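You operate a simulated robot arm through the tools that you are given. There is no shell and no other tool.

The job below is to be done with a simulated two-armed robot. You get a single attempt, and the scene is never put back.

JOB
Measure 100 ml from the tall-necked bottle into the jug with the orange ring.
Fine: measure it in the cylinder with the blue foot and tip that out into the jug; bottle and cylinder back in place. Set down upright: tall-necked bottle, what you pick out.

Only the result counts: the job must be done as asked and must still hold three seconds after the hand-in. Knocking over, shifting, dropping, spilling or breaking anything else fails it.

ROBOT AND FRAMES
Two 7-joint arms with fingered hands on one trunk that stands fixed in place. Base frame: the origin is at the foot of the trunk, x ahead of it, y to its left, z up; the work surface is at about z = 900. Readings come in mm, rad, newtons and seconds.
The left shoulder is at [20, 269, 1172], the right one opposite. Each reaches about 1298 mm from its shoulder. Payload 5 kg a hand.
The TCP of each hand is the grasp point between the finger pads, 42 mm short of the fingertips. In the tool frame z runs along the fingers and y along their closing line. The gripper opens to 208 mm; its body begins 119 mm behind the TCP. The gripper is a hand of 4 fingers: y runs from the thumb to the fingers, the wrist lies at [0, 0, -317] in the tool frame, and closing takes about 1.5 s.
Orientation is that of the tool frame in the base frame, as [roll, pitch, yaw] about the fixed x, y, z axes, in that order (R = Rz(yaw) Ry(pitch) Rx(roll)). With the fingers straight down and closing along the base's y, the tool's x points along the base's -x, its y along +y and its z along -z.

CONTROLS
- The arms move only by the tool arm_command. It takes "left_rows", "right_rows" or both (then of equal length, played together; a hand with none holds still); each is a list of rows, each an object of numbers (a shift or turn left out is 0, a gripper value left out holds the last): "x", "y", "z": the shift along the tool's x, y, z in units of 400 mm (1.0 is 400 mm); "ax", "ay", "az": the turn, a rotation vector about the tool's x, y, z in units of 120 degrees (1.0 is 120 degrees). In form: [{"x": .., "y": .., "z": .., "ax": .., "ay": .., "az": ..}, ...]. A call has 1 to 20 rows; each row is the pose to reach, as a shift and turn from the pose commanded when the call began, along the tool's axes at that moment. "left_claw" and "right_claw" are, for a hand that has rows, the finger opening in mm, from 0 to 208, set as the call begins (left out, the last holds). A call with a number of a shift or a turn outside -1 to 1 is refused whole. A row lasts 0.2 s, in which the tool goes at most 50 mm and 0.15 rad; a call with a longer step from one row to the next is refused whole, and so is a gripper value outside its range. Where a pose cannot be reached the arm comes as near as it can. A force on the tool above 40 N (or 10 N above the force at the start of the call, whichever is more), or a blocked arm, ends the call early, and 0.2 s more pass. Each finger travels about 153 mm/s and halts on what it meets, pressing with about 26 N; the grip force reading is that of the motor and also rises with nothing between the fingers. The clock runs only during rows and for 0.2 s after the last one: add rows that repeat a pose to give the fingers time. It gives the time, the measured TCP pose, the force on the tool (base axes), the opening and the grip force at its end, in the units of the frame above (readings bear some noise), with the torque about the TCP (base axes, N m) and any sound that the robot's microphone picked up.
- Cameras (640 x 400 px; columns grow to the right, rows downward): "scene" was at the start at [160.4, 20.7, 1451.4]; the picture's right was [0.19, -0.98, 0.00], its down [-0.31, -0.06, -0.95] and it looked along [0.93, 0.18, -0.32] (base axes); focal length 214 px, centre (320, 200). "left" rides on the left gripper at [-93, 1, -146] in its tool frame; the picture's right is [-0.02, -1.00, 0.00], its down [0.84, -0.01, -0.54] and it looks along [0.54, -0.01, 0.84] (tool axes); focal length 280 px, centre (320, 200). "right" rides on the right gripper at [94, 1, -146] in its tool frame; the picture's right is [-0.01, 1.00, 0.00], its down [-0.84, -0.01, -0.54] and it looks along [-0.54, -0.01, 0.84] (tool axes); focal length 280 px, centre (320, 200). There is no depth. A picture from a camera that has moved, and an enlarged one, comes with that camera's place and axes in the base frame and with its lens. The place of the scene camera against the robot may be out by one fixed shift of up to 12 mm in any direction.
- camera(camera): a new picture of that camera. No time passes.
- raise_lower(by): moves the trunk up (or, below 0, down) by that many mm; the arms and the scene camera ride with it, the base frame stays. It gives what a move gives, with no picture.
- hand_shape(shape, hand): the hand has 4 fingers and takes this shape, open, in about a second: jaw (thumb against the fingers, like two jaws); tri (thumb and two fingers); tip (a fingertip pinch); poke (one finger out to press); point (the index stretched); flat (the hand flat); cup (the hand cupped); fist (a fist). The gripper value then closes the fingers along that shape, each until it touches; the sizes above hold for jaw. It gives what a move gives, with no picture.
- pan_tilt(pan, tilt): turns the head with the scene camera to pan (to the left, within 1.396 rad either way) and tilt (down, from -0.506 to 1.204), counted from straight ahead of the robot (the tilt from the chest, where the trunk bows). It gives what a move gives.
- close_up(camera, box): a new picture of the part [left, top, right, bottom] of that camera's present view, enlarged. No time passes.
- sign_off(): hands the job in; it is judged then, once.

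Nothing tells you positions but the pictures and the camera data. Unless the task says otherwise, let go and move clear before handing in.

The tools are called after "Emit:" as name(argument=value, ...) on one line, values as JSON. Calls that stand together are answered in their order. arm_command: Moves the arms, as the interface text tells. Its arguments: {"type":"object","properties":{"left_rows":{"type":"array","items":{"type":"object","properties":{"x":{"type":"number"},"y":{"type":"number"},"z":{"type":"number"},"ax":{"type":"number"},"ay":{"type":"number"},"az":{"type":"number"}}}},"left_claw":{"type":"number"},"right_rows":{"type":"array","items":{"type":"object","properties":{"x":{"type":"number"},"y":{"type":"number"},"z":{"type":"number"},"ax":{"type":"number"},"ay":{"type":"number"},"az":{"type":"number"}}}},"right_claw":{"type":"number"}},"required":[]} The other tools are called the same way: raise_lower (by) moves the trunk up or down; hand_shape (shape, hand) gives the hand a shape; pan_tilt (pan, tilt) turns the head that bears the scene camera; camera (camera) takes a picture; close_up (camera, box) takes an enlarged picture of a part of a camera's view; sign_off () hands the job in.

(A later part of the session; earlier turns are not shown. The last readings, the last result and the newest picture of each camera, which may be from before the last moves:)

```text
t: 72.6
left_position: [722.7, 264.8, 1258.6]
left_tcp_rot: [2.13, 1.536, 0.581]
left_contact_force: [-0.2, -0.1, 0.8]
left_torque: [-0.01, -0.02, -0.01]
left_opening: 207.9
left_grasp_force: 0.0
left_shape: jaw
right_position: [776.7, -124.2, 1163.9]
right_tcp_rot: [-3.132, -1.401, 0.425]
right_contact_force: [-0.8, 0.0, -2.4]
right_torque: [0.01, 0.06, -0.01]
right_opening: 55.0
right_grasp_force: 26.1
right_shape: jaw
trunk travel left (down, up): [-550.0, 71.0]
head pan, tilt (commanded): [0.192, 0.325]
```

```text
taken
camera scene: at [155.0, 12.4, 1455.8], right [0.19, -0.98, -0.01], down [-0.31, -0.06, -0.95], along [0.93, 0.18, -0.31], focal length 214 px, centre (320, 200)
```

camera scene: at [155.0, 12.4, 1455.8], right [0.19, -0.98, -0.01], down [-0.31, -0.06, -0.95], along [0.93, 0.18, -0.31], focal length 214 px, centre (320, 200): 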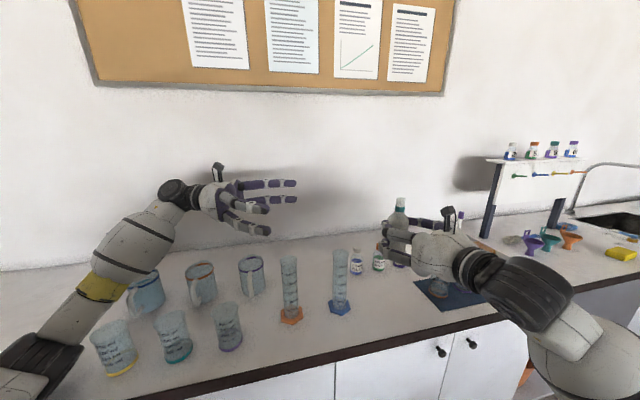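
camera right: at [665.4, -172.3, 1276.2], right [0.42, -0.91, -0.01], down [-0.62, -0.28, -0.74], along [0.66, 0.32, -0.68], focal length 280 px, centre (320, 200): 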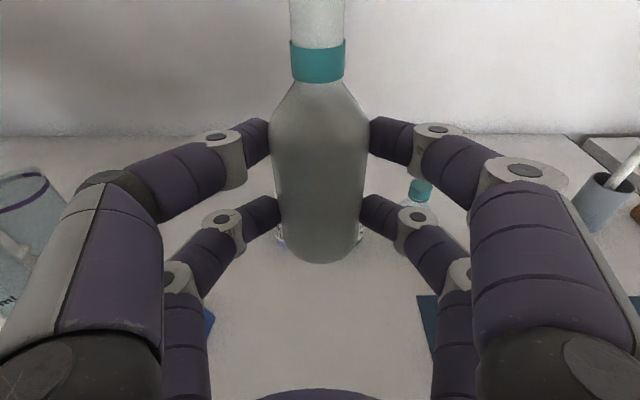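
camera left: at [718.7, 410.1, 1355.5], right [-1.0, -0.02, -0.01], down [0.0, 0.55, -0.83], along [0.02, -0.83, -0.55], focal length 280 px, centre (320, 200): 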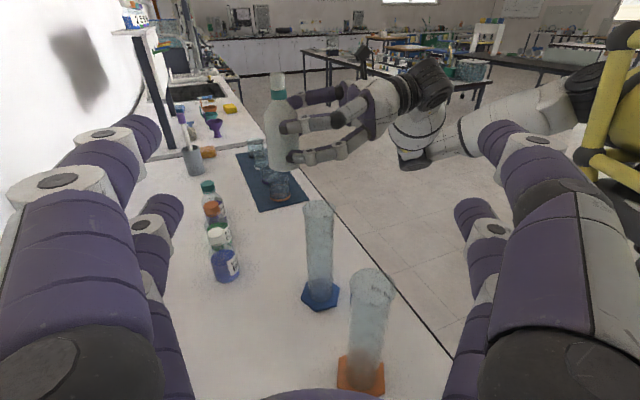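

The left camera now sees the cylinder and bottle from the side. I let everything settle and take a closer look.

Emit:
arm_command(left_rows=[{"x": 0}, {"x": 0}, {"x": 0}], right_rows=[{"x": 0}, {"x": 0}, {"x": 0}])

Emit:
close_up(camera="left", box=[220, 60, 420, 320])

Emit:
close_up(camera="scene", box=[310, 180, 450, 330])

```text
t: 73.4
left_position: [723.6, 265.0, 1257.8]
left_tcp_rot: [2.191, 1.535, 0.64]
left_contact_force: [-0.9, 0.1, 0.2]
left_torque: [-0.04, 0.01, -0.02]
left_opening: 207.8
left_grasp_force: 0.2
left_shape: jaw
right_position: [775.0, -125.0, 1164.0]
right_tcp_rot: [-3.128, -1.403, 0.424]
right_contact_force: [0.7, -0.3, -2.9]
right_torque: [-0.07, 0.1, -0.01]
right_opening: 55.1
right_grasp_force: 25.9
right_shape: jaw
trunk travel left (down, up): [-550.0, 71.0]
head pan, tilt (commanded): [0.192, 0.325]
```

```text
1.54 times, centred on (320, 190) of left
camera zoom: at [718.0, 408.5, 1355.1], right [-1.0, -0.02, -0.01], down [0.0, 0.56, -0.83], along [0.02, -0.83, -0.56], focal length 431 px, centre (320, 215)
```

zoom: 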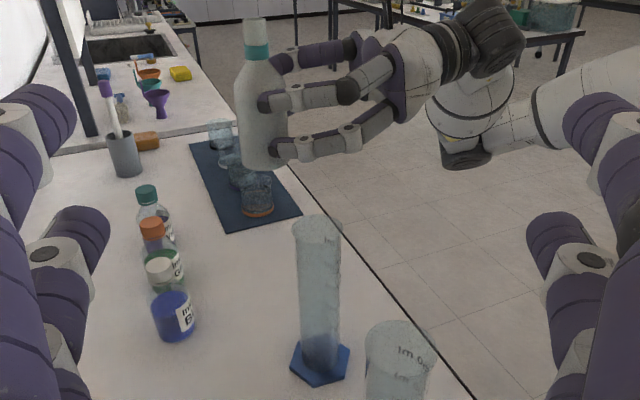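

```text
2.67 times, centred on (380, 255) of scene
camera zoom: at [153.8, 11.2, 1454.6], right [0.19, -0.98, -0.01], down [-0.31, -0.05, -0.95], along [0.93, 0.18, -0.31], focal length 572 px, centre (160, 53)
```

zoom: 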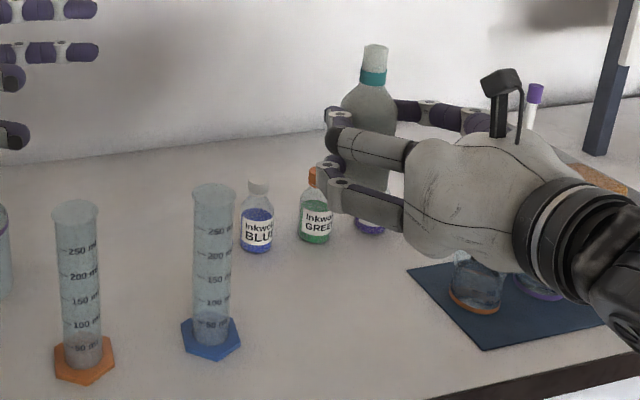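

All settled. Now I roll the bottle to 65 degrees here, away from the cylinder; at this angle nothing should flow yet.

Emit:
arm_command(right_rows=[{"ax": -0.0082, "az": -0.0486}, {"ax": -0.0165, "az": -0.0971}, {"ax": -0.0247, "az": -0.1457}, {"ax": -0.0329, "az": -0.1942}, {"ax": -0.0411, "az": -0.2428}, {"ax": -0.0494, "az": -0.2913}, {"ax": -0.0576, "az": -0.3399}, {"ax": -0.0658, "az": -0.3884}, {"ax": -0.074, "az": -0.437}, {"ax": -0.0823, "az": -0.4855}, {"ax": -0.0905, "az": -0.5341}, {"ax": -0.0905, "az": -0.5341}])

Emit:
close_up(camera="left", box=[220, 60, 420, 320])

Emit:
close_up(camera="scene", box=[310, 180, 450, 330])

Emit:
camera(camera="right")

```text
t: 74.5
left_position: [722.1, 264.6, 1259.2]
left_tcp_rot: [2.195, 1.526, 0.646]
left_contact_force: [0.3, 0.2, -0.8]
left_torque: [-0.11, 0.0, 0.03]
left_opening: 208.2
left_grasp_force: 0.1
left_shape: jaw
right_position: [775.6, -135.9, 1116.6]
right_tcp_rot: [2.042, -1.093, 1.507]
right_contact_force: [-0.1, 0.0, -3.8]
right_torque: [0.04, -0.01, 0.09]
right_opening: 54.9
right_grasp_force: 26.1
right_shape: jaw
right hand out of reach, approached as far as the arm can: row 5
trunk travel left (down, up): [-550.0, 71.0]
head pan, tilt (commanded): [0.192, 0.325]
stopped in row 5 (right hand): the force on the tool passed its limit at 48 N (the readings are from after the stop); the commanded pose is now the measured one
```

```text
1.54 times, centred on (320, 190) of left
camera zoom: at [716.8, 408.0, 1356.3], right [-1.0, -0.02, -0.02], down [0.01, 0.56, -0.83], along [0.03, -0.83, -0.56], focal length 431 px, centre (320, 215)
```

zoom: 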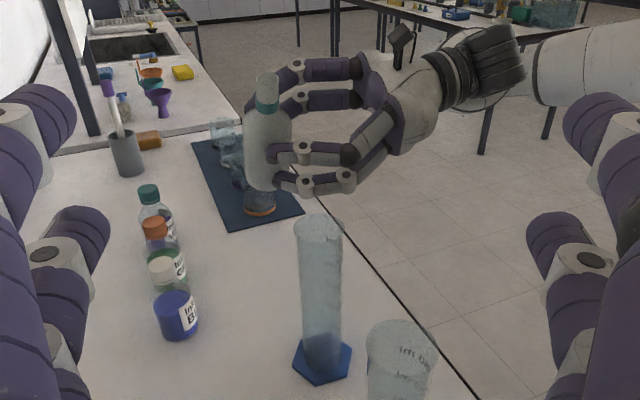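

```text
2.67 times, centred on (380, 255) of scene
camera zoom: at [153.6, 8.5, 1450.3], right [0.19, -0.98, -0.01], down [-0.31, -0.05, -0.95], along [0.93, 0.18, -0.31], focal length 572 px, centre (160, 53)
```

zoom: 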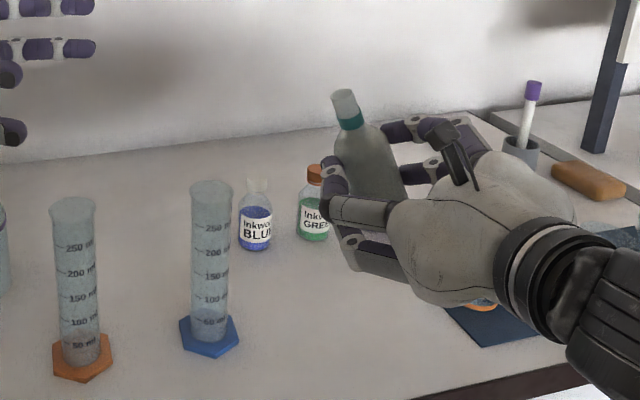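

```text
taken
camera right: at [645.4, -143.8, 1231.3], right [0.4, -0.83, 0.4], down [-0.52, -0.56, -0.64], along [0.75, 0.05, -0.66], focal length 280 px, centre (320, 200)
```

right: 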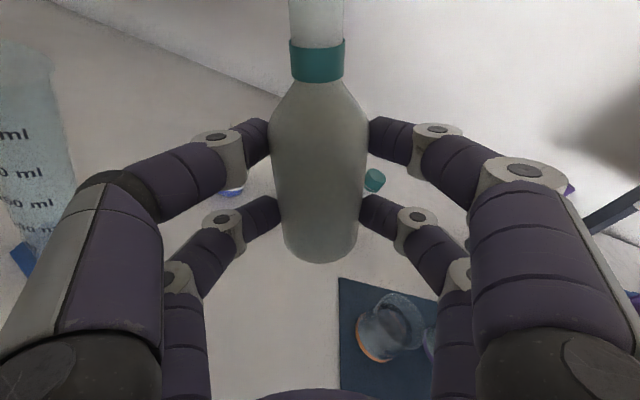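

The roll is out of reach at that spot; it stopped at about 24 degrees with nothing spilled. The tested spot is higher and further left, so I bring the bottle upright there and will later lower the trunk instead of the arm.

Emit:
arm_command(right_rows=[{"x": 0.0382, "y": -0.003, "z": 0.0019, "ax": 0.0039, "ay": 0.0031, "az": 0.0249}, {"x": 0.0764, "y": -0.0059, "z": 0.0038, "ax": 0.0078, "ay": 0.0061, "az": 0.0499}, {"x": 0.1146, "y": -0.0089, "z": 0.0057, "ax": 0.0116, "ay": 0.0092, "az": 0.0748}, {"x": 0.1529, "y": -0.0119, "z": 0.0077, "ax": 0.0155, "ay": 0.0122, "az": 0.0997}, {"x": 0.1911, "y": -0.0148, "z": 0.0096, "ax": 0.0194, "ay": 0.0153, "az": 0.1246}, {"x": 0.2293, "y": -0.0178, "z": 0.0115, "ax": 0.0233, "ay": 0.0183, "az": 0.1496}, {"x": 0.2675, "y": -0.0207, "z": 0.0134, "ax": 0.0271, "ay": 0.0214, "az": 0.1745}, {"x": 0.3057, "y": -0.0237, "z": 0.0153, "ax": 0.031, "ay": 0.0244, "az": 0.1994}, {"x": 0.3057, "y": -0.0237, "z": 0.0153, "ax": 0.031, "ay": 0.0244, "az": 0.1994}])

Emit:
camera(camera="scene")

Emit:
camera(camera="right")

```text
t: 76.5
left_position: [721.9, 264.8, 1259.4]
left_tcp_rot: [2.175, 1.53, 0.621]
left_contact_force: [0.5, -0.3, -0.4]
left_torque: [0.01, -0.02, 0.01]
left_opening: 208.1
left_grasp_force: 0.0
left_shape: jaw
right_position: [780.8, -67.8, 1226.5]
right_tcp_rot: [-3.138, -1.402, 0.434]
right_contact_force: [-0.2, 0.8, -2.4]
right_torque: [0.0, 0.07, -0.03]
right_opening: 54.7
right_grasp_force: 25.5
right_shape: jaw
trunk travel left (down, up): [-550.0, 71.0]
head pan, tilt (commanded): [0.192, 0.325]
```

```text
taken
camera scene: at [154.2, 10.7, 1452.7], right [0.19, -0.98, -0.01], down [-0.31, -0.05, -0.95], along [0.93, 0.18, -0.31], focal length 214 px, centre (320, 200)
```

scene: 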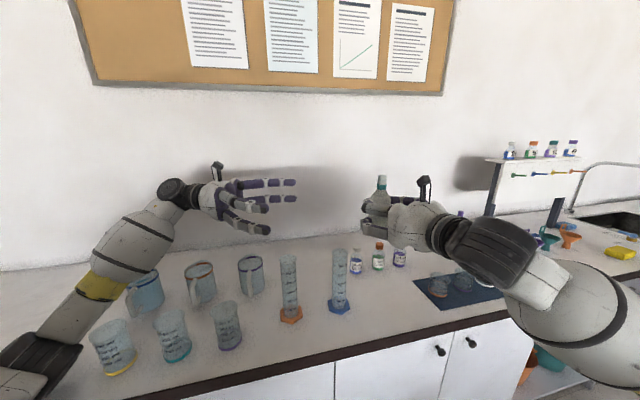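

```text
taken
camera right: at [665.7, -122.4, 1343.6], right [0.42, -0.91, -0.01], down [-0.62, -0.27, -0.74], along [0.67, 0.32, -0.67], focal length 280 px, centre (320, 200)
```

right: 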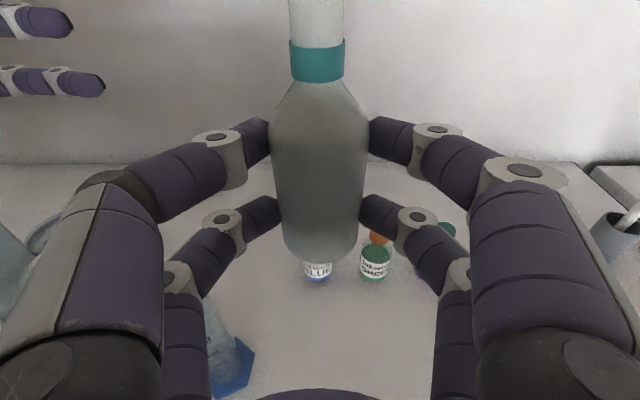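

The bottle is upright at the tested spot. I roll it to 70 degrees here.

Emit:
arm_command(right_rows=[{"ax": -0.0082, "az": -0.0479}, {"ax": -0.0163, "az": -0.0958}, {"ax": -0.0245, "az": -0.1438}, {"ax": -0.0327, "az": -0.1917}, {"ax": -0.0408, "az": -0.2396}, {"ax": -0.049, "az": -0.2875}, {"ax": -0.0572, "az": -0.3354}, {"ax": -0.0653, "az": -0.3833}, {"ax": -0.0735, "az": -0.4313}, {"ax": -0.0817, "az": -0.4792}, {"ax": -0.0898, "az": -0.5271}, {"ax": -0.098, "az": -0.575}, {"ax": -0.098, "az": -0.575}])

Emit:
camera(camera="scene")

Emit:
camera(camera="left")

Emit:
camera(camera="right")

```text
t: 79.1
left_position: [723.0, 267.7, 1260.9]
left_tcp_rot: [2.103, 1.527, 0.554]
left_contact_force: [1.3, -0.6, -1.6]
left_torque: [-0.13, 0.01, -0.1]
left_opening: 207.9
left_grasp_force: 0.0
left_shape: jaw
right_position: [779.0, -61.2, 1115.0]
right_tcp_rot: [1.801, -0.423, 1.772]
right_contact_force: [1.4, -1.5, -3.6]
right_torque: [-0.02, -0.05, 0.12]
right_opening: 54.4
right_grasp_force: 25.7
right_shape: jaw
right hand out of reach, approached as far as the arm can: row 12
trunk travel left (down, up): [-550.0, 71.0]
head pan, tilt (commanded): [0.192, 0.325]
stopped in row 12 (right hand): the force on the tool passed its limit at 46 N (the readings are from after the stop); the commanded pose is now the measured one
```

```text
taken
camera scene: at [156.0, 12.2, 1451.2], right [0.19, -0.98, -0.01], down [-0.31, -0.05, -0.95], along [0.93, 0.18, -0.32], focal length 214 px, centre (320, 200)
```

scene: 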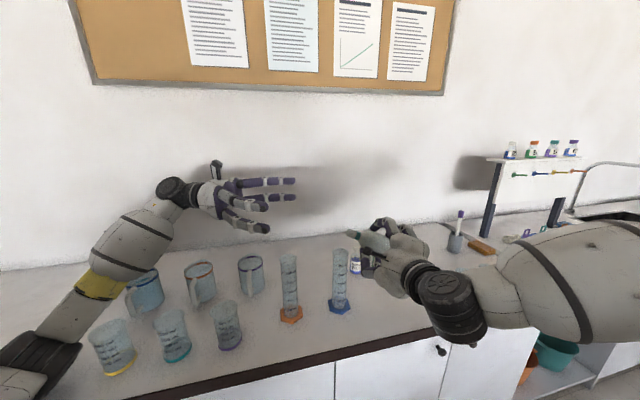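

```text
taken
camera left: at [718.2, 411.7, 1358.1], right [-1.0, -0.02, -0.02], down [0.01, 0.56, -0.83], along [0.03, -0.83, -0.56], focal length 280 px, centre (320, 200)
```

left: 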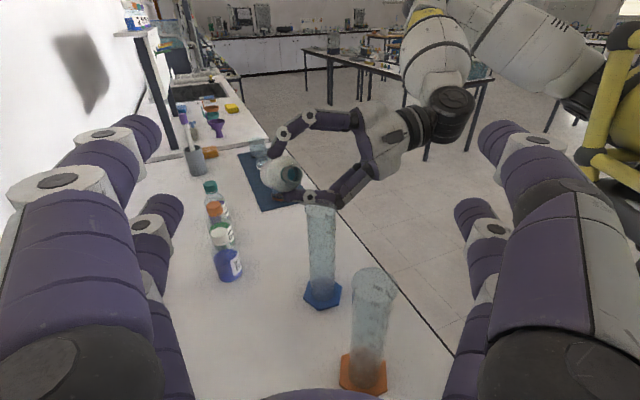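

```text
taken
camera right: at [625.3, -18.6, 1184.5], right [0.31, -0.36, 0.88], down [-0.35, -0.9, -0.25], along [0.88, -0.24, -0.4], focal length 280 px, centre (320, 200)
```

right: 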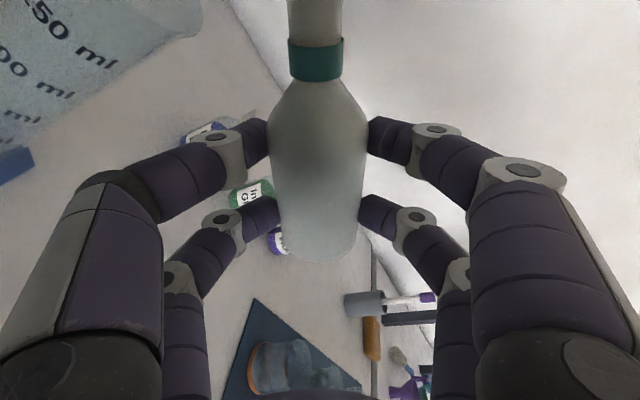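

The arm folded past its limit again and dropped, but nothing was touched or spilled. A better way: pour with the hand pointing left and pitching down, which keeps the arm open. I lift away and bring the bottle upright at yaw 50 degrees.

Emit:
arm_command(right_rows=[{"x": -0.0014, "y": 0.0358, "z": -0.0035}, {"x": -0.0028, "y": 0.0716, "z": -0.007}, {"x": -0.0042, "y": 0.1073, "z": -0.0105}, {"x": -0.0047, "y": 0.1204, "z": -0.0118, "ax": 0.0228, "ay": 0.0166, "az": 0.0476}, {"x": -0.0052, "y": 0.1335, "z": -0.0131, "ax": 0.0456, "ay": 0.0332, "az": 0.0951}, {"x": -0.0057, "y": 0.1467, "z": -0.0143, "ax": 0.0684, "ay": 0.0498, "az": 0.1427}, {"x": -0.0062, "y": 0.1598, "z": -0.0156, "ax": 0.0912, "ay": 0.0664, "az": 0.1903}, {"x": -0.0068, "y": 0.1729, "z": -0.0169, "ax": 0.114, "ay": 0.083, "az": 0.2379}, {"x": -0.0073, "y": 0.186, "z": -0.0182, "ax": 0.1368, "ay": 0.0996, "az": 0.2854}, {"x": -0.0078, "y": 0.1991, "z": -0.0195, "ax": 0.1596, "ay": 0.1162, "az": 0.333}, {"x": -0.0083, "y": 0.2123, "z": -0.0207, "ax": 0.1824, "ay": 0.1328, "az": 0.3806}, {"x": -0.0088, "y": 0.2254, "z": -0.022, "ax": 0.2052, "ay": 0.1494, "az": 0.4281}, {"x": -0.0093, "y": 0.2385, "z": -0.0233, "ax": 0.228, "ay": 0.166, "az": 0.4757}, {"x": -0.0093, "y": 0.2385, "z": -0.0233, "ax": 0.228, "ay": 0.166, "az": 0.4757}])

Emit:
camera(camera="right")

Emit:
camera(camera="left")

```text
t: 82.1
left_position: [723.2, 267.8, 1261.1]
left_tcp_rot: [2.067, 1.529, 0.515]
left_contact_force: [0.4, 0.2, -0.5]
left_torque: [-0.02, -0.01, 0.01]
left_opening: 208.0
left_grasp_force: 0.0
left_shape: jaw
right_position: [800.8, -99.4, 1204.1]
right_tcp_rot: [3.137, -1.4, 0.878]
right_contact_force: [-0.3, 0.4, -2.3]
right_torque: [-0.03, 0.03, 0.03]
right_opening: 54.1
right_grasp_force: 25.9
right_shape: jaw
trunk travel left (down, up): [-550.0, 71.0]
head pan, tilt (commanded): [0.192, 0.325]
```

```text
taken
camera right: at [718.2, -196.8, 1320.7], right [0.76, -0.65, -0.01], down [-0.44, -0.51, -0.74], along [0.47, 0.57, -0.67], focal length 280 px, centre (320, 200)
```

right: 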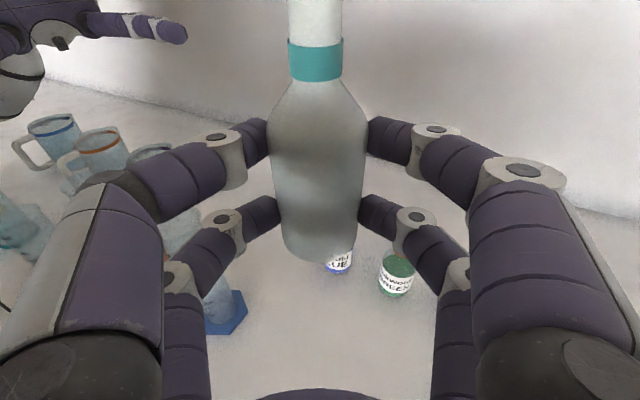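

```text
taken
camera left: at [718.0, 411.8, 1358.4], right [-1.0, -0.02, -0.02], down [0.01, 0.56, -0.83], along [0.03, -0.83, -0.56], focal length 280 px, centre (320, 200)
```

left: 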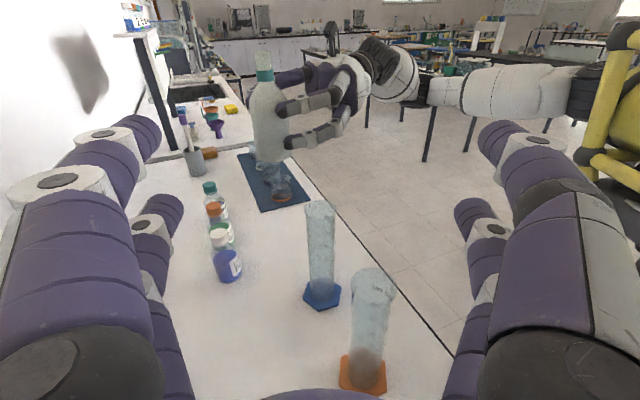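

The bottle is upright again. I yaw the hand to 90 degrees so that it points left, and move the bottle in line with the cylinder in x.

Emit:
arm_command(right_rows=[{"x": -0.0052, "y": -0.0083, "z": -0.0303, "ax": 0.0469, "az": -0.0081}, {"x": -0.0104, "y": -0.0166, "z": -0.0605, "ax": 0.0938, "az": -0.0162}, {"x": -0.0156, "y": -0.0249, "z": -0.0908, "ax": 0.1407, "az": -0.0243}, {"x": -0.0209, "y": -0.0331, "z": -0.121, "ax": 0.1876, "az": -0.0324}, {"x": -0.0261, "y": -0.0414, "z": -0.1513, "ax": 0.2345, "az": -0.0405}, {"x": -0.0313, "y": -0.0497, "z": -0.1815, "ax": 0.2814, "az": -0.0486}, {"x": -0.0365, "y": -0.058, "z": -0.2118, "ax": 0.3283, "az": -0.0567}, {"x": -0.0365, "y": -0.058, "z": -0.2118, "ax": 0.3283, "az": -0.0567}])

Emit:
camera(camera="right")

Emit:
camera(camera="left")

Emit:
camera(camera="scene")

```text
t: 83.9
left_position: [722.0, 267.8, 1263.4]
left_tcp_rot: [2.068, 1.527, 0.515]
left_contact_force: [0.3, 0.1, -1.1]
left_torque: [-0.01, 0.01, -0.01]
left_opening: 207.9
left_grasp_force: 0.1
left_shape: jaw
right_position: [727.1, -149.1, 1203.6]
right_tcp_rot: [3.135, -1.398, 1.578]
right_contact_force: [0.4, 0.1, -1.5]
right_torque: [-0.07, 0.02, 0.03]
right_opening: 54.5
right_grasp_force: 26.3
right_shape: jaw
trunk travel left (down, up): [-550.0, 71.0]
head pan, tilt (commanded): [0.192, 0.325]
```

```text
taken
camera right: at [727.7, -276.6, 1320.6], right [1.0, 0.0, -0.01], down [-0.01, -0.68, -0.74], along [-0.01, 0.74, -0.68], focal length 280 px, centre (320, 200)
```

right: 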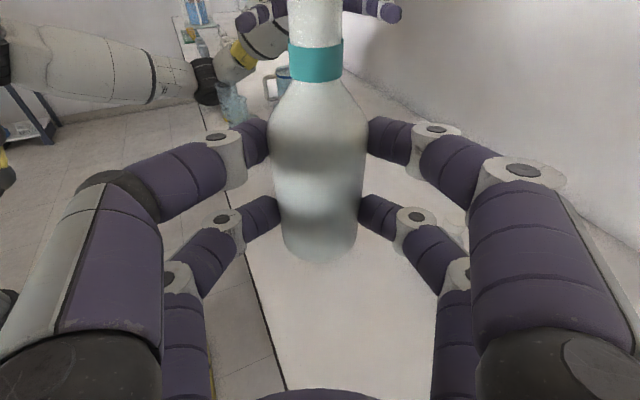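

```text
taken
camera left: at [718.1, 411.8, 1358.4], right [-1.0, -0.02, -0.02], down [0.01, 0.56, -0.83], along [0.03, -0.83, -0.56], focal length 280 px, centre (320, 200)
```

left: 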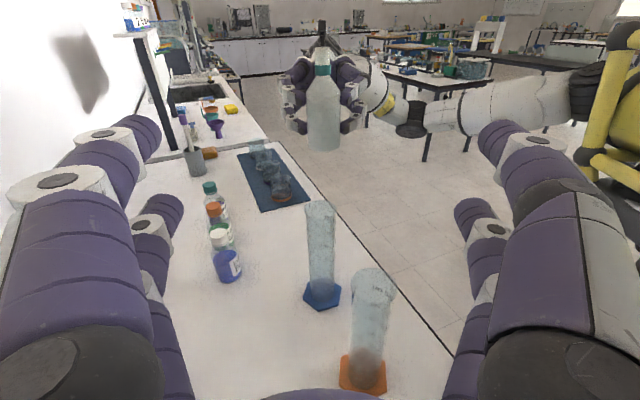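

```text
taken
camera scene: at [155.8, 13.5, 1452.4], right [0.19, -0.98, 0.0], down [-0.31, -0.06, -0.95], along [0.93, 0.18, -0.32], focal length 214 px, centre (320, 200)
```

scene: 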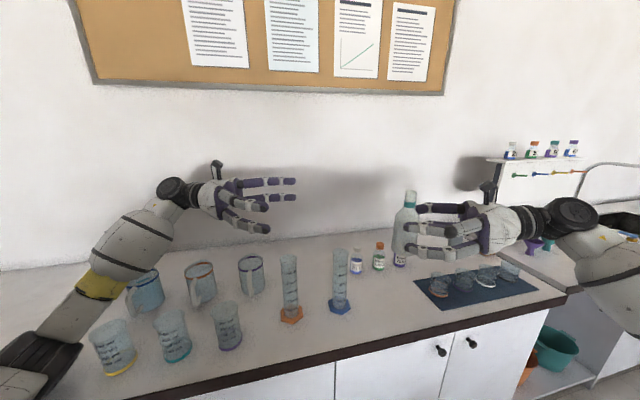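

The hand now points left with the bottle in line with the cylinder. I tilt to 70 degrees here, still short of the cylinder; no flow expected.

Emit:
arm_command(right_rows=[{"ay": -0.0486}, {"ay": -0.0972}, {"ay": -0.1458}, {"ay": -0.1944}, {"ay": -0.2431}, {"ay": -0.2917}, {"ay": -0.3403}, {"ay": -0.3889}, {"ay": -0.4375}, {"ay": -0.4861}, {"ay": -0.5347}, {"ay": -0.5833}, {"ay": -0.5833}])

Emit:
camera(camera="right")

Emit:
camera(camera="left")

Emit:
camera(camera="scene")

```text
t: 86.7
left_position: [723.0, 268.1, 1261.5]
left_tcp_rot: [2.063, 1.527, 0.513]
left_contact_force: [-1.0, 0.4, 0.2]
left_torque: [0.03, -0.02, 0.03]
left_opening: 208.0
left_grasp_force: 0.0
left_shape: jaw
right_position: [726.9, -149.1, 1202.6]
right_tcp_rot: [-3.141, -0.175, 1.568]
right_contact_force: [0.7, 1.3, -1.7]
right_torque: [-0.05, -0.02, -0.05]
right_opening: 54.1
right_grasp_force: 26.2
right_shape: jaw
trunk travel left (down, up): [-550.0, 71.0]
head pan, tilt (commanded): [0.192, 0.325]
```

```text
taken
camera right: at [727.9, -82.3, 1363.7], right [1.0, -0.02, 0.0], down [-0.01, -0.92, 0.38], along [-0.01, -0.38, -0.92], focal length 280 px, centre (320, 200)
```

right: 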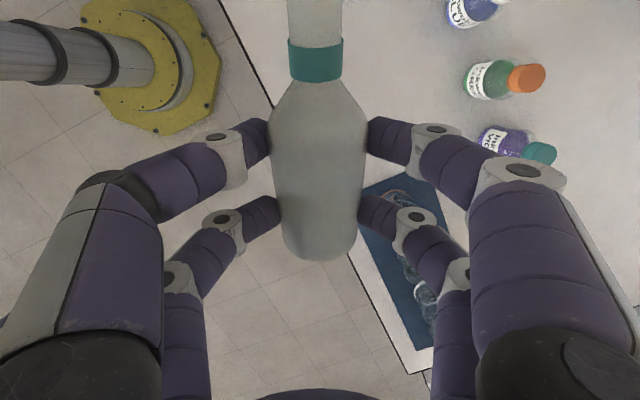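

```text
taken
camera left: at [718.0, 411.7, 1358.5], right [-1.0, -0.02, -0.02], down [0.01, 0.56, -0.83], along [0.03, -0.83, -0.56], focal length 280 px, centre (320, 200)
```

left: 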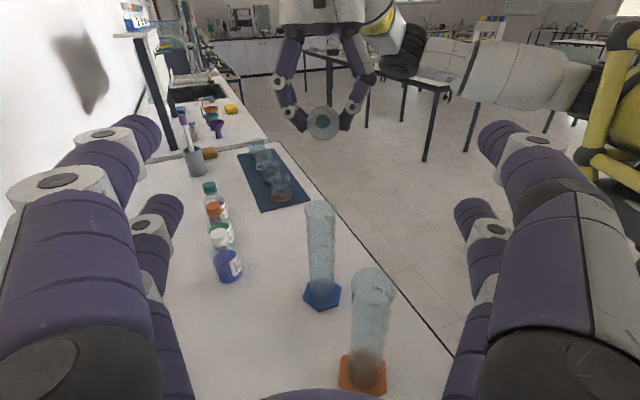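

```text
taken
camera scene: at [155.8, 13.5, 1452.4], right [0.19, -0.98, 0.0], down [-0.31, -0.06, -0.95], along [0.93, 0.18, -0.32], focal length 214 px, centre (320, 200)
```

scene: 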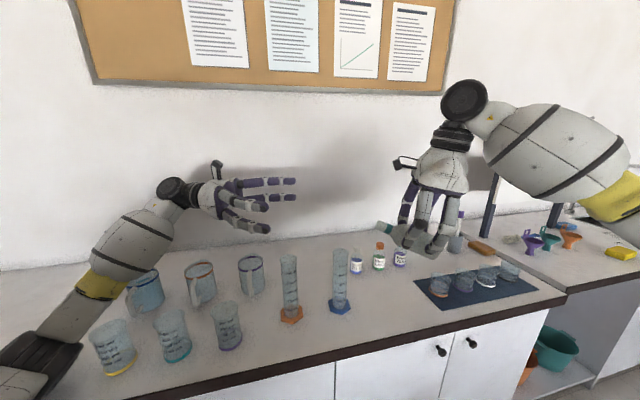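

The tilt works well here. I take close-ups to align the mouth with the cylinder.

Emit:
close_up(camera="left", box=[260, 90, 380, 320])

Emit:
close_up(camera="scene", box=[310, 190, 470, 330])

```text
1.74 times, centred on (320, 205) of left
camera zoom: at [718.0, 411.7, 1358.5], right [-1.0, -0.02, -0.02], down [0.01, 0.56, -0.83], along [0.03, -0.83, -0.56], focal length 488 px, centre (320, 191)
```

zoom: 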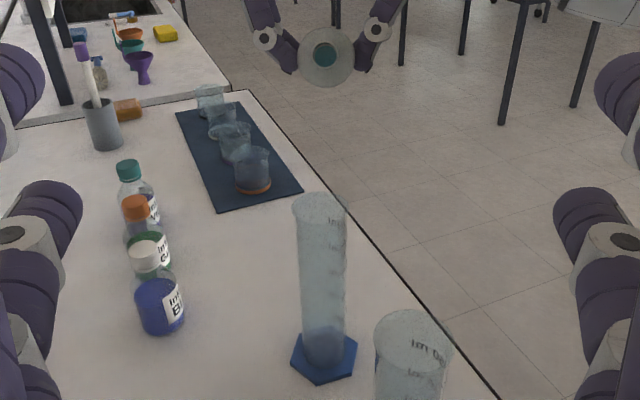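

```text
2.86 times, centred on (390, 260) of scene
camera zoom: at [155.8, 13.5, 1452.4], right [0.19, -0.98, 0.0], down [-0.31, -0.06, -0.95], along [0.93, 0.18, -0.32], focal length 613 px, centre (120, 29)
```

zoom: 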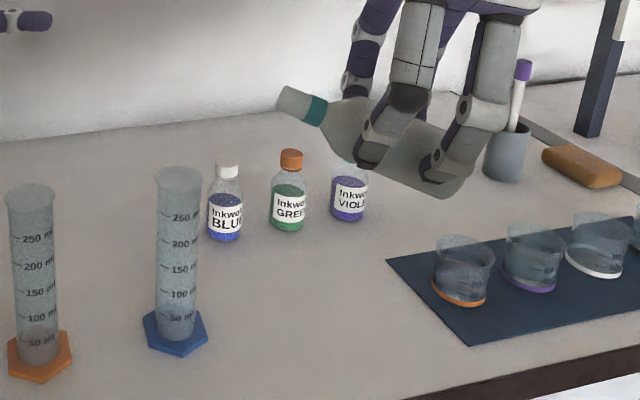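

The mouth needs about 5 mm more in +x. I bring the bottle (still 70 degrees) to just above and beside the cylinder's rim, then check from both cameras.

Emit:
arm_command(right_rows=[{"x": 0.0206, "y": 0.0014, "z": 0.0294}, {"x": 0.0411, "y": 0.0029, "z": 0.0588}, {"x": 0.0617, "y": 0.0043, "z": 0.0882}, {"x": 0.0823, "y": 0.0057, "z": 0.1176}, {"x": 0.1029, "y": 0.0071, "z": 0.147}, {"x": 0.1234, "y": 0.0086, "z": 0.1764}, {"x": 0.144, "y": 0.01, "z": 0.2058}, {"x": 0.144, "y": 0.01, "z": 0.2058}])

Emit:
close_up(camera="left", box=[260, 90, 380, 320])

Emit:
close_up(camera="scene", box=[310, 190, 470, 330])

Emit:
camera(camera="right")

```text
t: 88.5
left_position: [723.8, 267.6, 1261.4]
left_tcp_rot: [2.066, 1.528, 0.513]
left_contact_force: [-0.4, 0.2, 0.4]
left_torque: [0.05, -0.01, -0.03]
left_opening: 208.2
left_grasp_force: 0.0
left_shape: jaw
right_position: [731.2, -78.9, 1131.2]
right_tcp_rot: [3.139, -0.176, 1.569]
right_contact_force: [0.4, -0.2, -2.3]
right_torque: [-0.02, 0.0, -0.02]
right_opening: 54.6
right_grasp_force: 26.0
right_shape: jaw
trunk travel left (down, up): [-550.0, 71.0]
head pan, tilt (commanded): [0.192, 0.325]
```

```text
1.74 times, centred on (320, 205) of left
camera zoom: at [718.1, 411.6, 1358.4], right [-1.0, -0.02, -0.02], down [0.01, 0.56, -0.83], along [0.03, -0.83, -0.56], focal length 488 px, centre (320, 191)
```

zoom: 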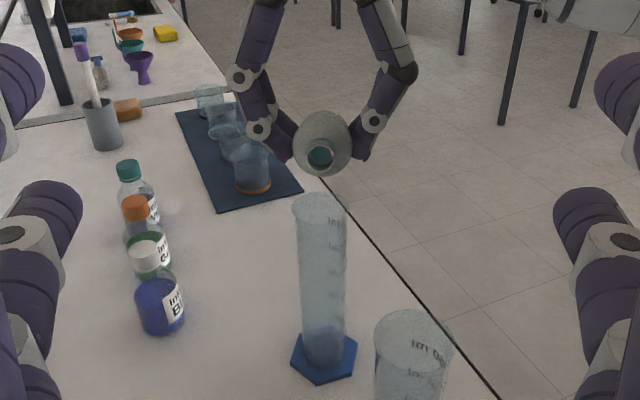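

```text
2.86 times, centred on (390, 260) of scene
camera zoom: at [155.9, 13.5, 1452.4], right [0.19, -0.98, 0.0], down [-0.31, -0.06, -0.95], along [0.93, 0.18, -0.32], focal length 613 px, centre (120, 29)
```

zoom: 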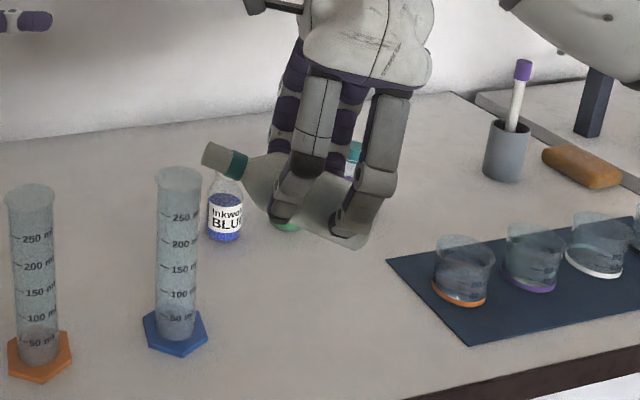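

```text
taken
camera right: at [732.3, -11.3, 1292.5], right [1.0, -0.02, 0.0], down [-0.01, -0.92, 0.38], along [-0.01, -0.38, -0.92], focal length 280 px, centre (320, 200)
```

right: 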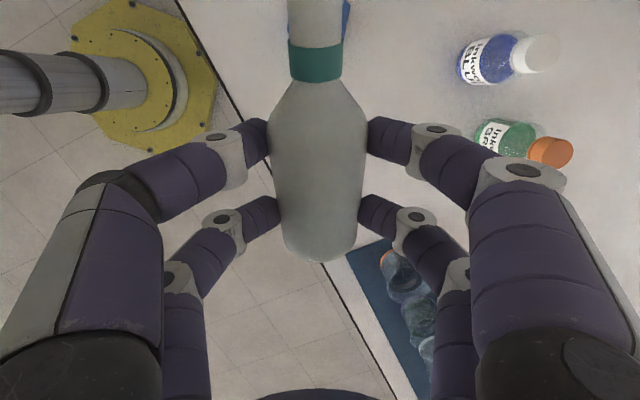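

In the left view the mouth is in line with the cylinder. I zoom further in on both views to measure the remaining gap.

Emit:
close_up(camera="left", box=[295, 155, 345, 225])

Emit:
close_up(camera="scene", box=[325, 215, 395, 265])

```text
5.71 times, centred on (320, 190) of left
camera zoom: at [718.1, 411.6, 1358.4], right [-1.0, -0.02, -0.02], down [0.01, 0.56, -0.83], along [0.03, -0.83, -0.56], focal length 1602 px, centre (320, 257)
```

zoom: 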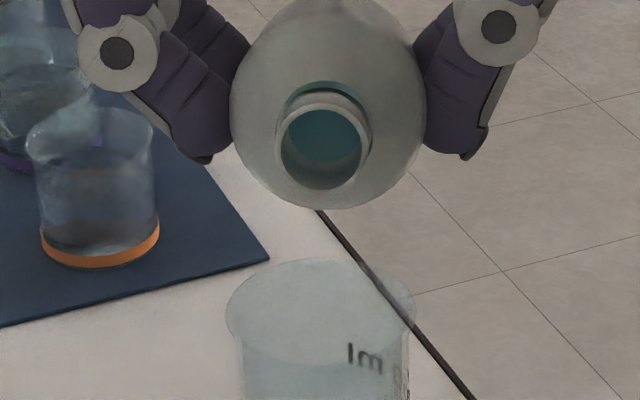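

```text
8.00 times, centred on (360, 240) of scene
camera zoom: at [155.9, 13.5, 1452.4], right [0.19, -0.98, 0.0], down [-0.31, -0.06, -0.95], along [0.93, 0.18, -0.32], focal length 1716 px, centre (0, -120)
```

zoom: 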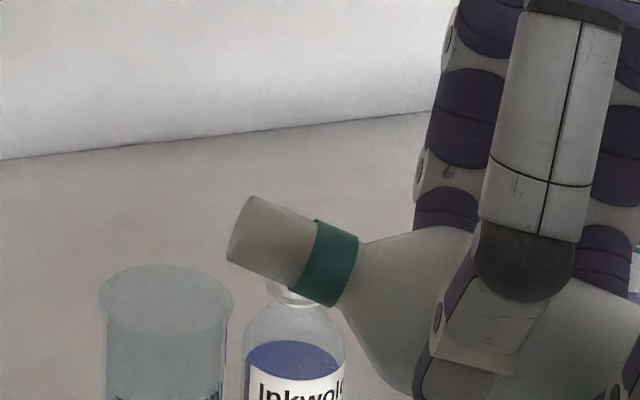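

Both views agree: the rim centre is about 26 mm further left and 33 mm below the mouth centre. I move the lip over the cylinder and tilt to 75 degrees.

Emit:
arm_command(right_rows=[{"x": 0.0148, "y": 0.0007, "z": 0.0042, "ay": -0.0139}, {"x": 0.0297, "y": 0.0013, "z": 0.0083, "ay": -0.0278}, {"x": 0.0445, "y": 0.002, "z": 0.0125, "ay": -0.0417}, {"x": 0.0445, "y": 0.002, "z": 0.0125, "ay": -0.0417}])

Emit:
close_up(camera="scene", box=[325, 225, 395, 275])

Emit:
close_up(camera="left", box=[295, 155, 345, 225])

```text
t: 89.5
left_position: [723.1, 267.5, 1261.1]
left_tcp_rot: [2.066, 1.53, 0.514]
left_contact_force: [0.4, -0.6, 0.9]
left_torque: [0.0, 0.03, -0.04]
left_opening: 207.9
left_grasp_force: 0.1
left_shape: jaw
right_position: [731.8, -61.3, 1131.1]
right_tcp_rot: [3.139, -0.09, 1.568]
right_contact_force: [0.4, 0.2, -1.8]
right_torque: [0.01, -0.01, -0.01]
right_opening: 54.7
right_grasp_force: 26.2
right_shape: jaw
trunk travel left (down, up): [-550.0, 71.0]
head pan, tilt (commanded): [0.192, 0.325]
```

```text
8.00 times, centred on (360, 250) of scene
camera zoom: at [155.9, 13.5, 1452.4], right [0.19, -0.98, 0.0], down [-0.31, -0.06, -0.95], along [0.93, 0.18, -0.32], focal length 1716 px, centre (0, -200)
```

zoom: 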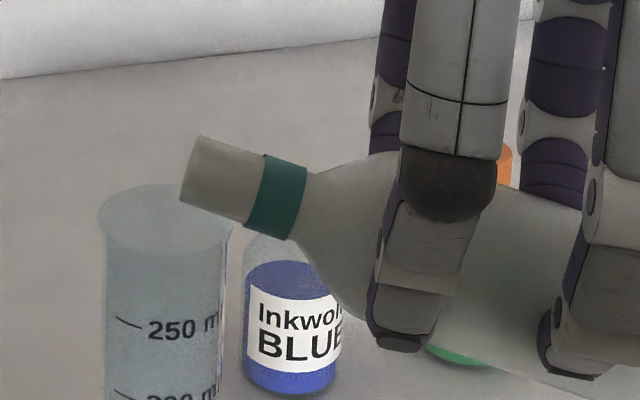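

```text
5.71 times, centred on (320, 190) of left
camera zoom: at [718.1, 411.6, 1358.4], right [-1.0, -0.02, -0.02], down [0.01, 0.56, -0.83], along [0.03, -0.83, -0.56], focal length 1602 px, centre (320, 257)
```

zoom: 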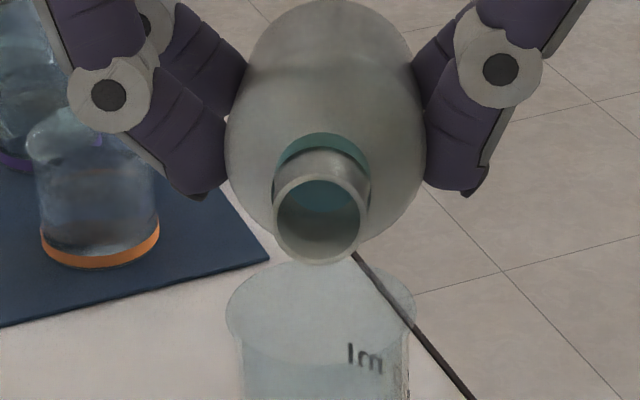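

The lip is about 8 mm above the rim and 5 mm short of centre, aligned in x. I tilt on to 80 degrees, keeping the lip in place.

Emit:
arm_command(right_rows=[{"x": 0.0013, "z": -0.0064, "ay": -0.0104}, {"x": 0.0025, "z": -0.0129, "ay": -0.0208}, {"x": 0.0038, "z": -0.0193, "ay": -0.0313}, {"x": 0.005, "z": -0.0257, "ay": -0.0417}, {"x": 0.005, "z": -0.0257, "ay": -0.0417}])

Emit:
close_up(camera="scene", box=[305, 225, 395, 315])

Emit:
close_up(camera="left", box=[295, 155, 345, 225])

```text
t: 90.7
left_position: [722.4, 267.4, 1262.5]
left_tcp_rot: [2.063, 1.529, 0.512]
left_contact_force: [-0.5, 0.2, 0.3]
left_torque: [0.0, 0.01, 0.02]
left_opening: 207.9
left_grasp_force: 0.2
left_shape: jaw
right_position: [732.3, -59.1, 1140.3]
right_tcp_rot: [3.141, -0.002, 1.571]
right_contact_force: [-0.7, -0.3, -3.6]
right_torque: [-0.02, 0.01, 0.01]
right_opening: 54.7
right_grasp_force: 25.9
right_shape: jaw
trunk travel left (down, up): [-550.0, 71.0]
head pan, tilt (commanded): [0.192, 0.325]
```

```text
4.44 times, centred on (350, 270) of scene
camera zoom: at [155.9, 13.5, 1452.4], right [0.19, -0.98, 0.0], down [-0.31, -0.06, -0.95], along [0.93, 0.18, -0.32], focal length 953 px, centre (187, -111)
```

zoom: 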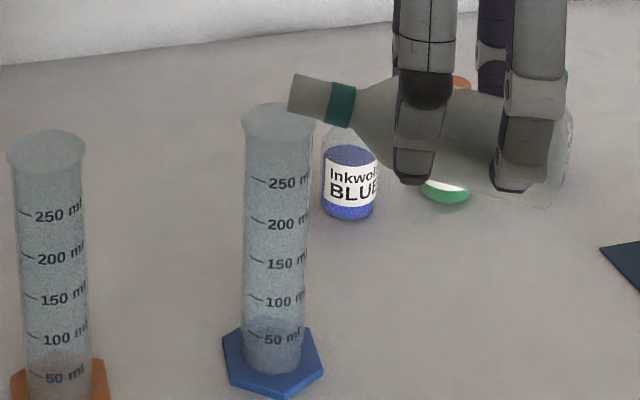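

```text
5.71 times, centred on (320, 190) of left
camera zoom: at [718.1, 411.6, 1358.5], right [-1.0, -0.02, -0.02], down [0.01, 0.56, -0.83], along [0.03, -0.83, -0.56], focal length 1602 px, centre (320, 257)
```

zoom: 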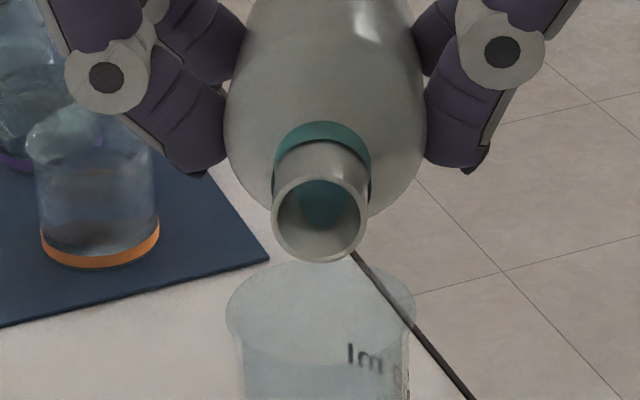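

No flow yet at 80 degrees. I go on to 83.

Emit:
arm_command(right_rows=[{"x": 0.001, "z": -0.0052, "ay": -0.0083}, {"x": 0.002, "z": -0.0103, "ay": -0.0167}, {"x": 0.003, "z": -0.0155, "ay": -0.025}, {"x": 0.003, "z": -0.0155, "ay": -0.025}])

Emit:
close_up(camera="left", box=[295, 155, 345, 225])

Emit:
close_up(camera="scene", box=[305, 225, 395, 315])

```text
t: 91.7
left_position: [722.9, 268.7, 1262.3]
left_tcp_rot: [2.063, 1.529, 0.51]
left_contact_force: [0.7, 0.5, 0.5]
left_torque: [-0.02, -0.03, 0.02]
left_opening: 207.8
left_grasp_force: 0.1
left_shape: jaw
right_position: [731.8, -57.8, 1147.5]
right_tcp_rot: [3.141, 0.048, 1.569]
right_contact_force: [-0.1, -0.3, -1.3]
right_torque: [0.04, -0.03, -0.02]
right_opening: 54.7
right_grasp_force: 25.9
right_shape: jaw
trunk travel left (down, up): [-550.0, 71.0]
head pan, tilt (commanded): [0.192, 0.325]
```

```text
5.71 times, centred on (320, 190) of left
camera zoom: at [718.2, 411.6, 1358.5], right [-1.0, -0.02, -0.02], down [0.01, 0.56, -0.83], along [0.03, -0.83, -0.56], focal length 1602 px, centre (320, 257)
```

zoom: 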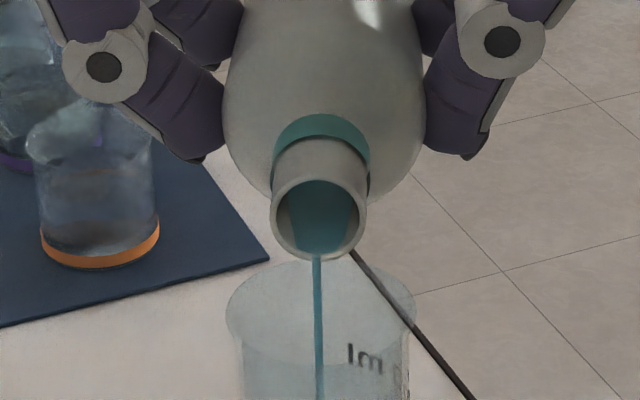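

```text
4.44 times, centred on (350, 270) of scene
camera zoom: at [155.9, 13.5, 1452.4], right [0.19, -0.98, 0.0], down [-0.31, -0.06, -0.95], along [0.93, 0.18, -0.32], focal length 953 px, centre (187, -111)
```

zoom: 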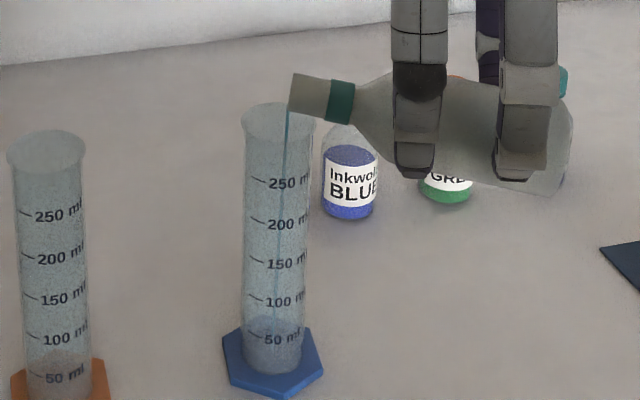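

A thin teal stream now falls into the cylinder. I hold this angle for short spells and watch the level.

Emit:
arm_command(right_rows=[{"x": 0}, {"x": 0}, {"x": 0}])

Emit:
close_up(camera="scene", box=[305, 225, 395, 315])

Emit:
close_up(camera="left", box=[280, 155, 360, 325])

```text
t: 92.5
left_position: [724.4, 268.0, 1262.5]
left_tcp_rot: [2.063, 1.529, 0.512]
left_contact_force: [-0.5, 0.8, 0.1]
left_torque: [0.01, 0.01, 0.04]
left_opening: 208.0
left_grasp_force: 0.1
left_shape: jaw
right_position: [730.8, -58.8, 1148.0]
right_tcp_rot: [3.14, 0.051, 1.569]
right_contact_force: [-0.8, 0.0, -2.7]
right_torque: [0.04, 0.01, 0.03]
right_opening: 54.8
right_grasp_force: 26.1
right_shape: jaw
trunk travel left (down, up): [-550.0, 71.0]
head pan, tilt (commanded): [0.192, 0.325]
```

```text
4.44 times, centred on (350, 270) of scene
camera zoom: at [155.9, 13.5, 1452.4], right [0.19, -0.98, 0.0], down [-0.31, -0.06, -0.95], along [0.93, 0.18, -0.32], focal length 953 px, centre (187, -111)
```

zoom: 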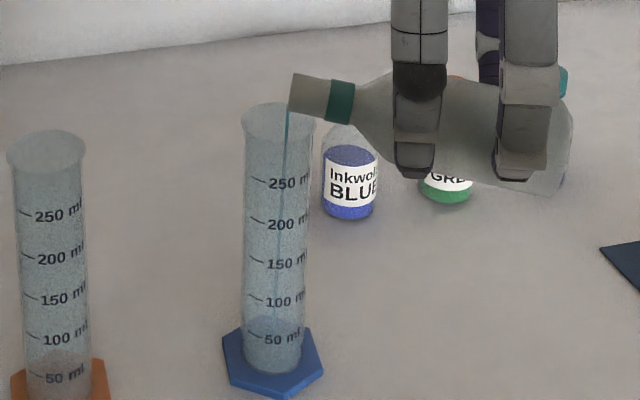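

```text
2.35 times, centred on (320, 240) of left
camera zoom: at [718.2, 411.6, 1358.5], right [-1.0, -0.02, -0.02], down [0.01, 0.56, -0.83], along [0.03, -0.83, -0.56], focal length 660 px, centre (320, 106)
```

zoom: 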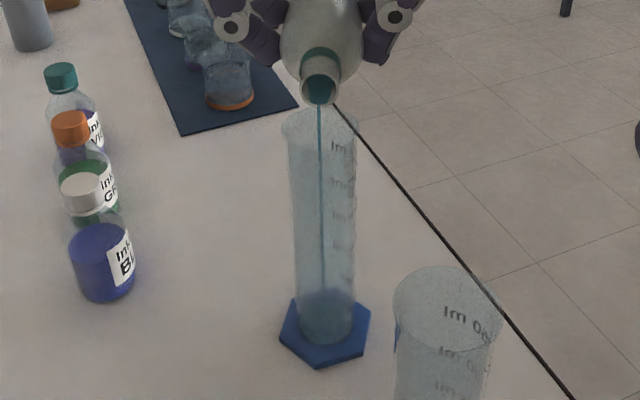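

Emit:
arm_command(right_rows=[{"x": 0}, {"x": 0}, {"x": 0}])

Emit:
close_up(camera="scene", box=[320, 275, 360, 315])

```text
t: 93.3
left_position: [723.5, 268.3, 1262.4]
left_tcp_rot: [2.061, 1.528, 0.51]
left_contact_force: [0.1, 0.1, 0.0]
left_torque: [0.02, 0.01, 0.01]
left_opening: 208.1
left_grasp_force: 0.1
left_shape: jaw
right_position: [732.3, -57.7, 1147.2]
right_tcp_rot: [3.141, 0.05, 1.57]
right_contact_force: [0.7, -0.5, -2.9]
right_torque: [0.01, 0.04, 0.03]
right_opening: 54.5
right_grasp_force: 26.1
right_shape: jaw
trunk travel left (down, up): [-550.0, 71.0]
head pan, tilt (commanded): [0.192, 0.325]
```

```text
10.00 times, centred on (340, 295) of scene
camera zoom: at [156.0, 13.5, 1452.4], right [0.19, -0.98, 0.0], down [-0.31, -0.06, -0.95], along [0.93, 0.18, -0.32], focal length 2145 px, centre (120, -750)
```

zoom: 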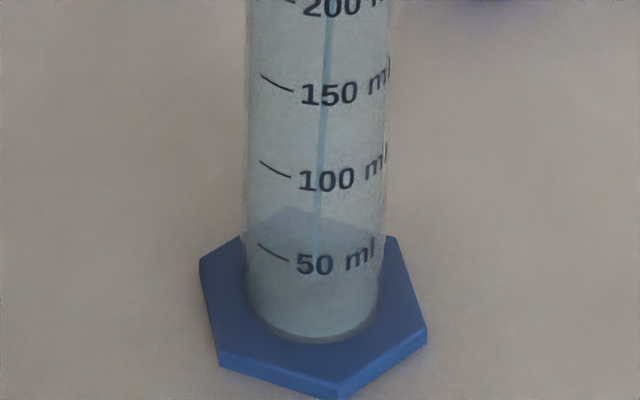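

Emit:
arm_command(right_rows=[{"x": 0}, {"x": 0}, {"x": 0}, {"x": 0}, {"x": 0}])

Emit:
close_up(camera="scene", box=[320, 275, 360, 315])

Emit:
close_up(camera="left", box=[295, 155, 345, 225])

```text
t: 94.5
left_position: [723.8, 267.2, 1262.3]
left_tcp_rot: [2.062, 1.529, 0.512]
left_contact_force: [0.2, 0.5, -0.4]
left_torque: [0.03, 0.04, 0.01]
left_opening: 207.7
left_grasp_force: 0.1
left_shape: jaw
right_position: [732.1, -58.1, 1147.5]
right_tcp_rot: [-3.141, 0.051, 1.569]
right_contact_force: [-0.6, -0.2, -2.5]
right_torque: [0.01, -0.05, -0.04]
right_opening: 54.3
right_grasp_force: 25.9
right_shape: jaw
trunk travel left (down, up): [-550.0, 71.0]
head pan, tilt (commanded): [0.192, 0.325]
```

```text
10.00 times, centred on (340, 295) of scene
camera zoom: at [156.0, 13.4, 1452.4], right [0.19, -0.98, 0.0], down [-0.31, -0.06, -0.95], along [0.93, 0.18, -0.32], focal length 2145 px, centre (120, -750)
```

zoom: 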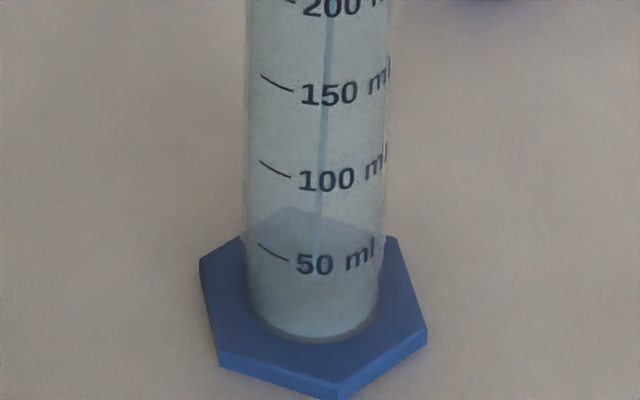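

```text
5.71 times, centred on (320, 190) of left
camera zoom: at [718.2, 411.5, 1358.5], right [-1.0, -0.02, -0.02], down [0.01, 0.56, -0.83], along [0.03, -0.83, -0.56], focal length 1602 px, centre (320, 257)
```

zoom: 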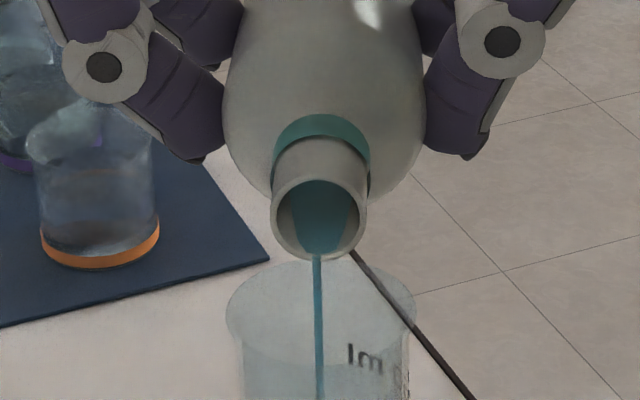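

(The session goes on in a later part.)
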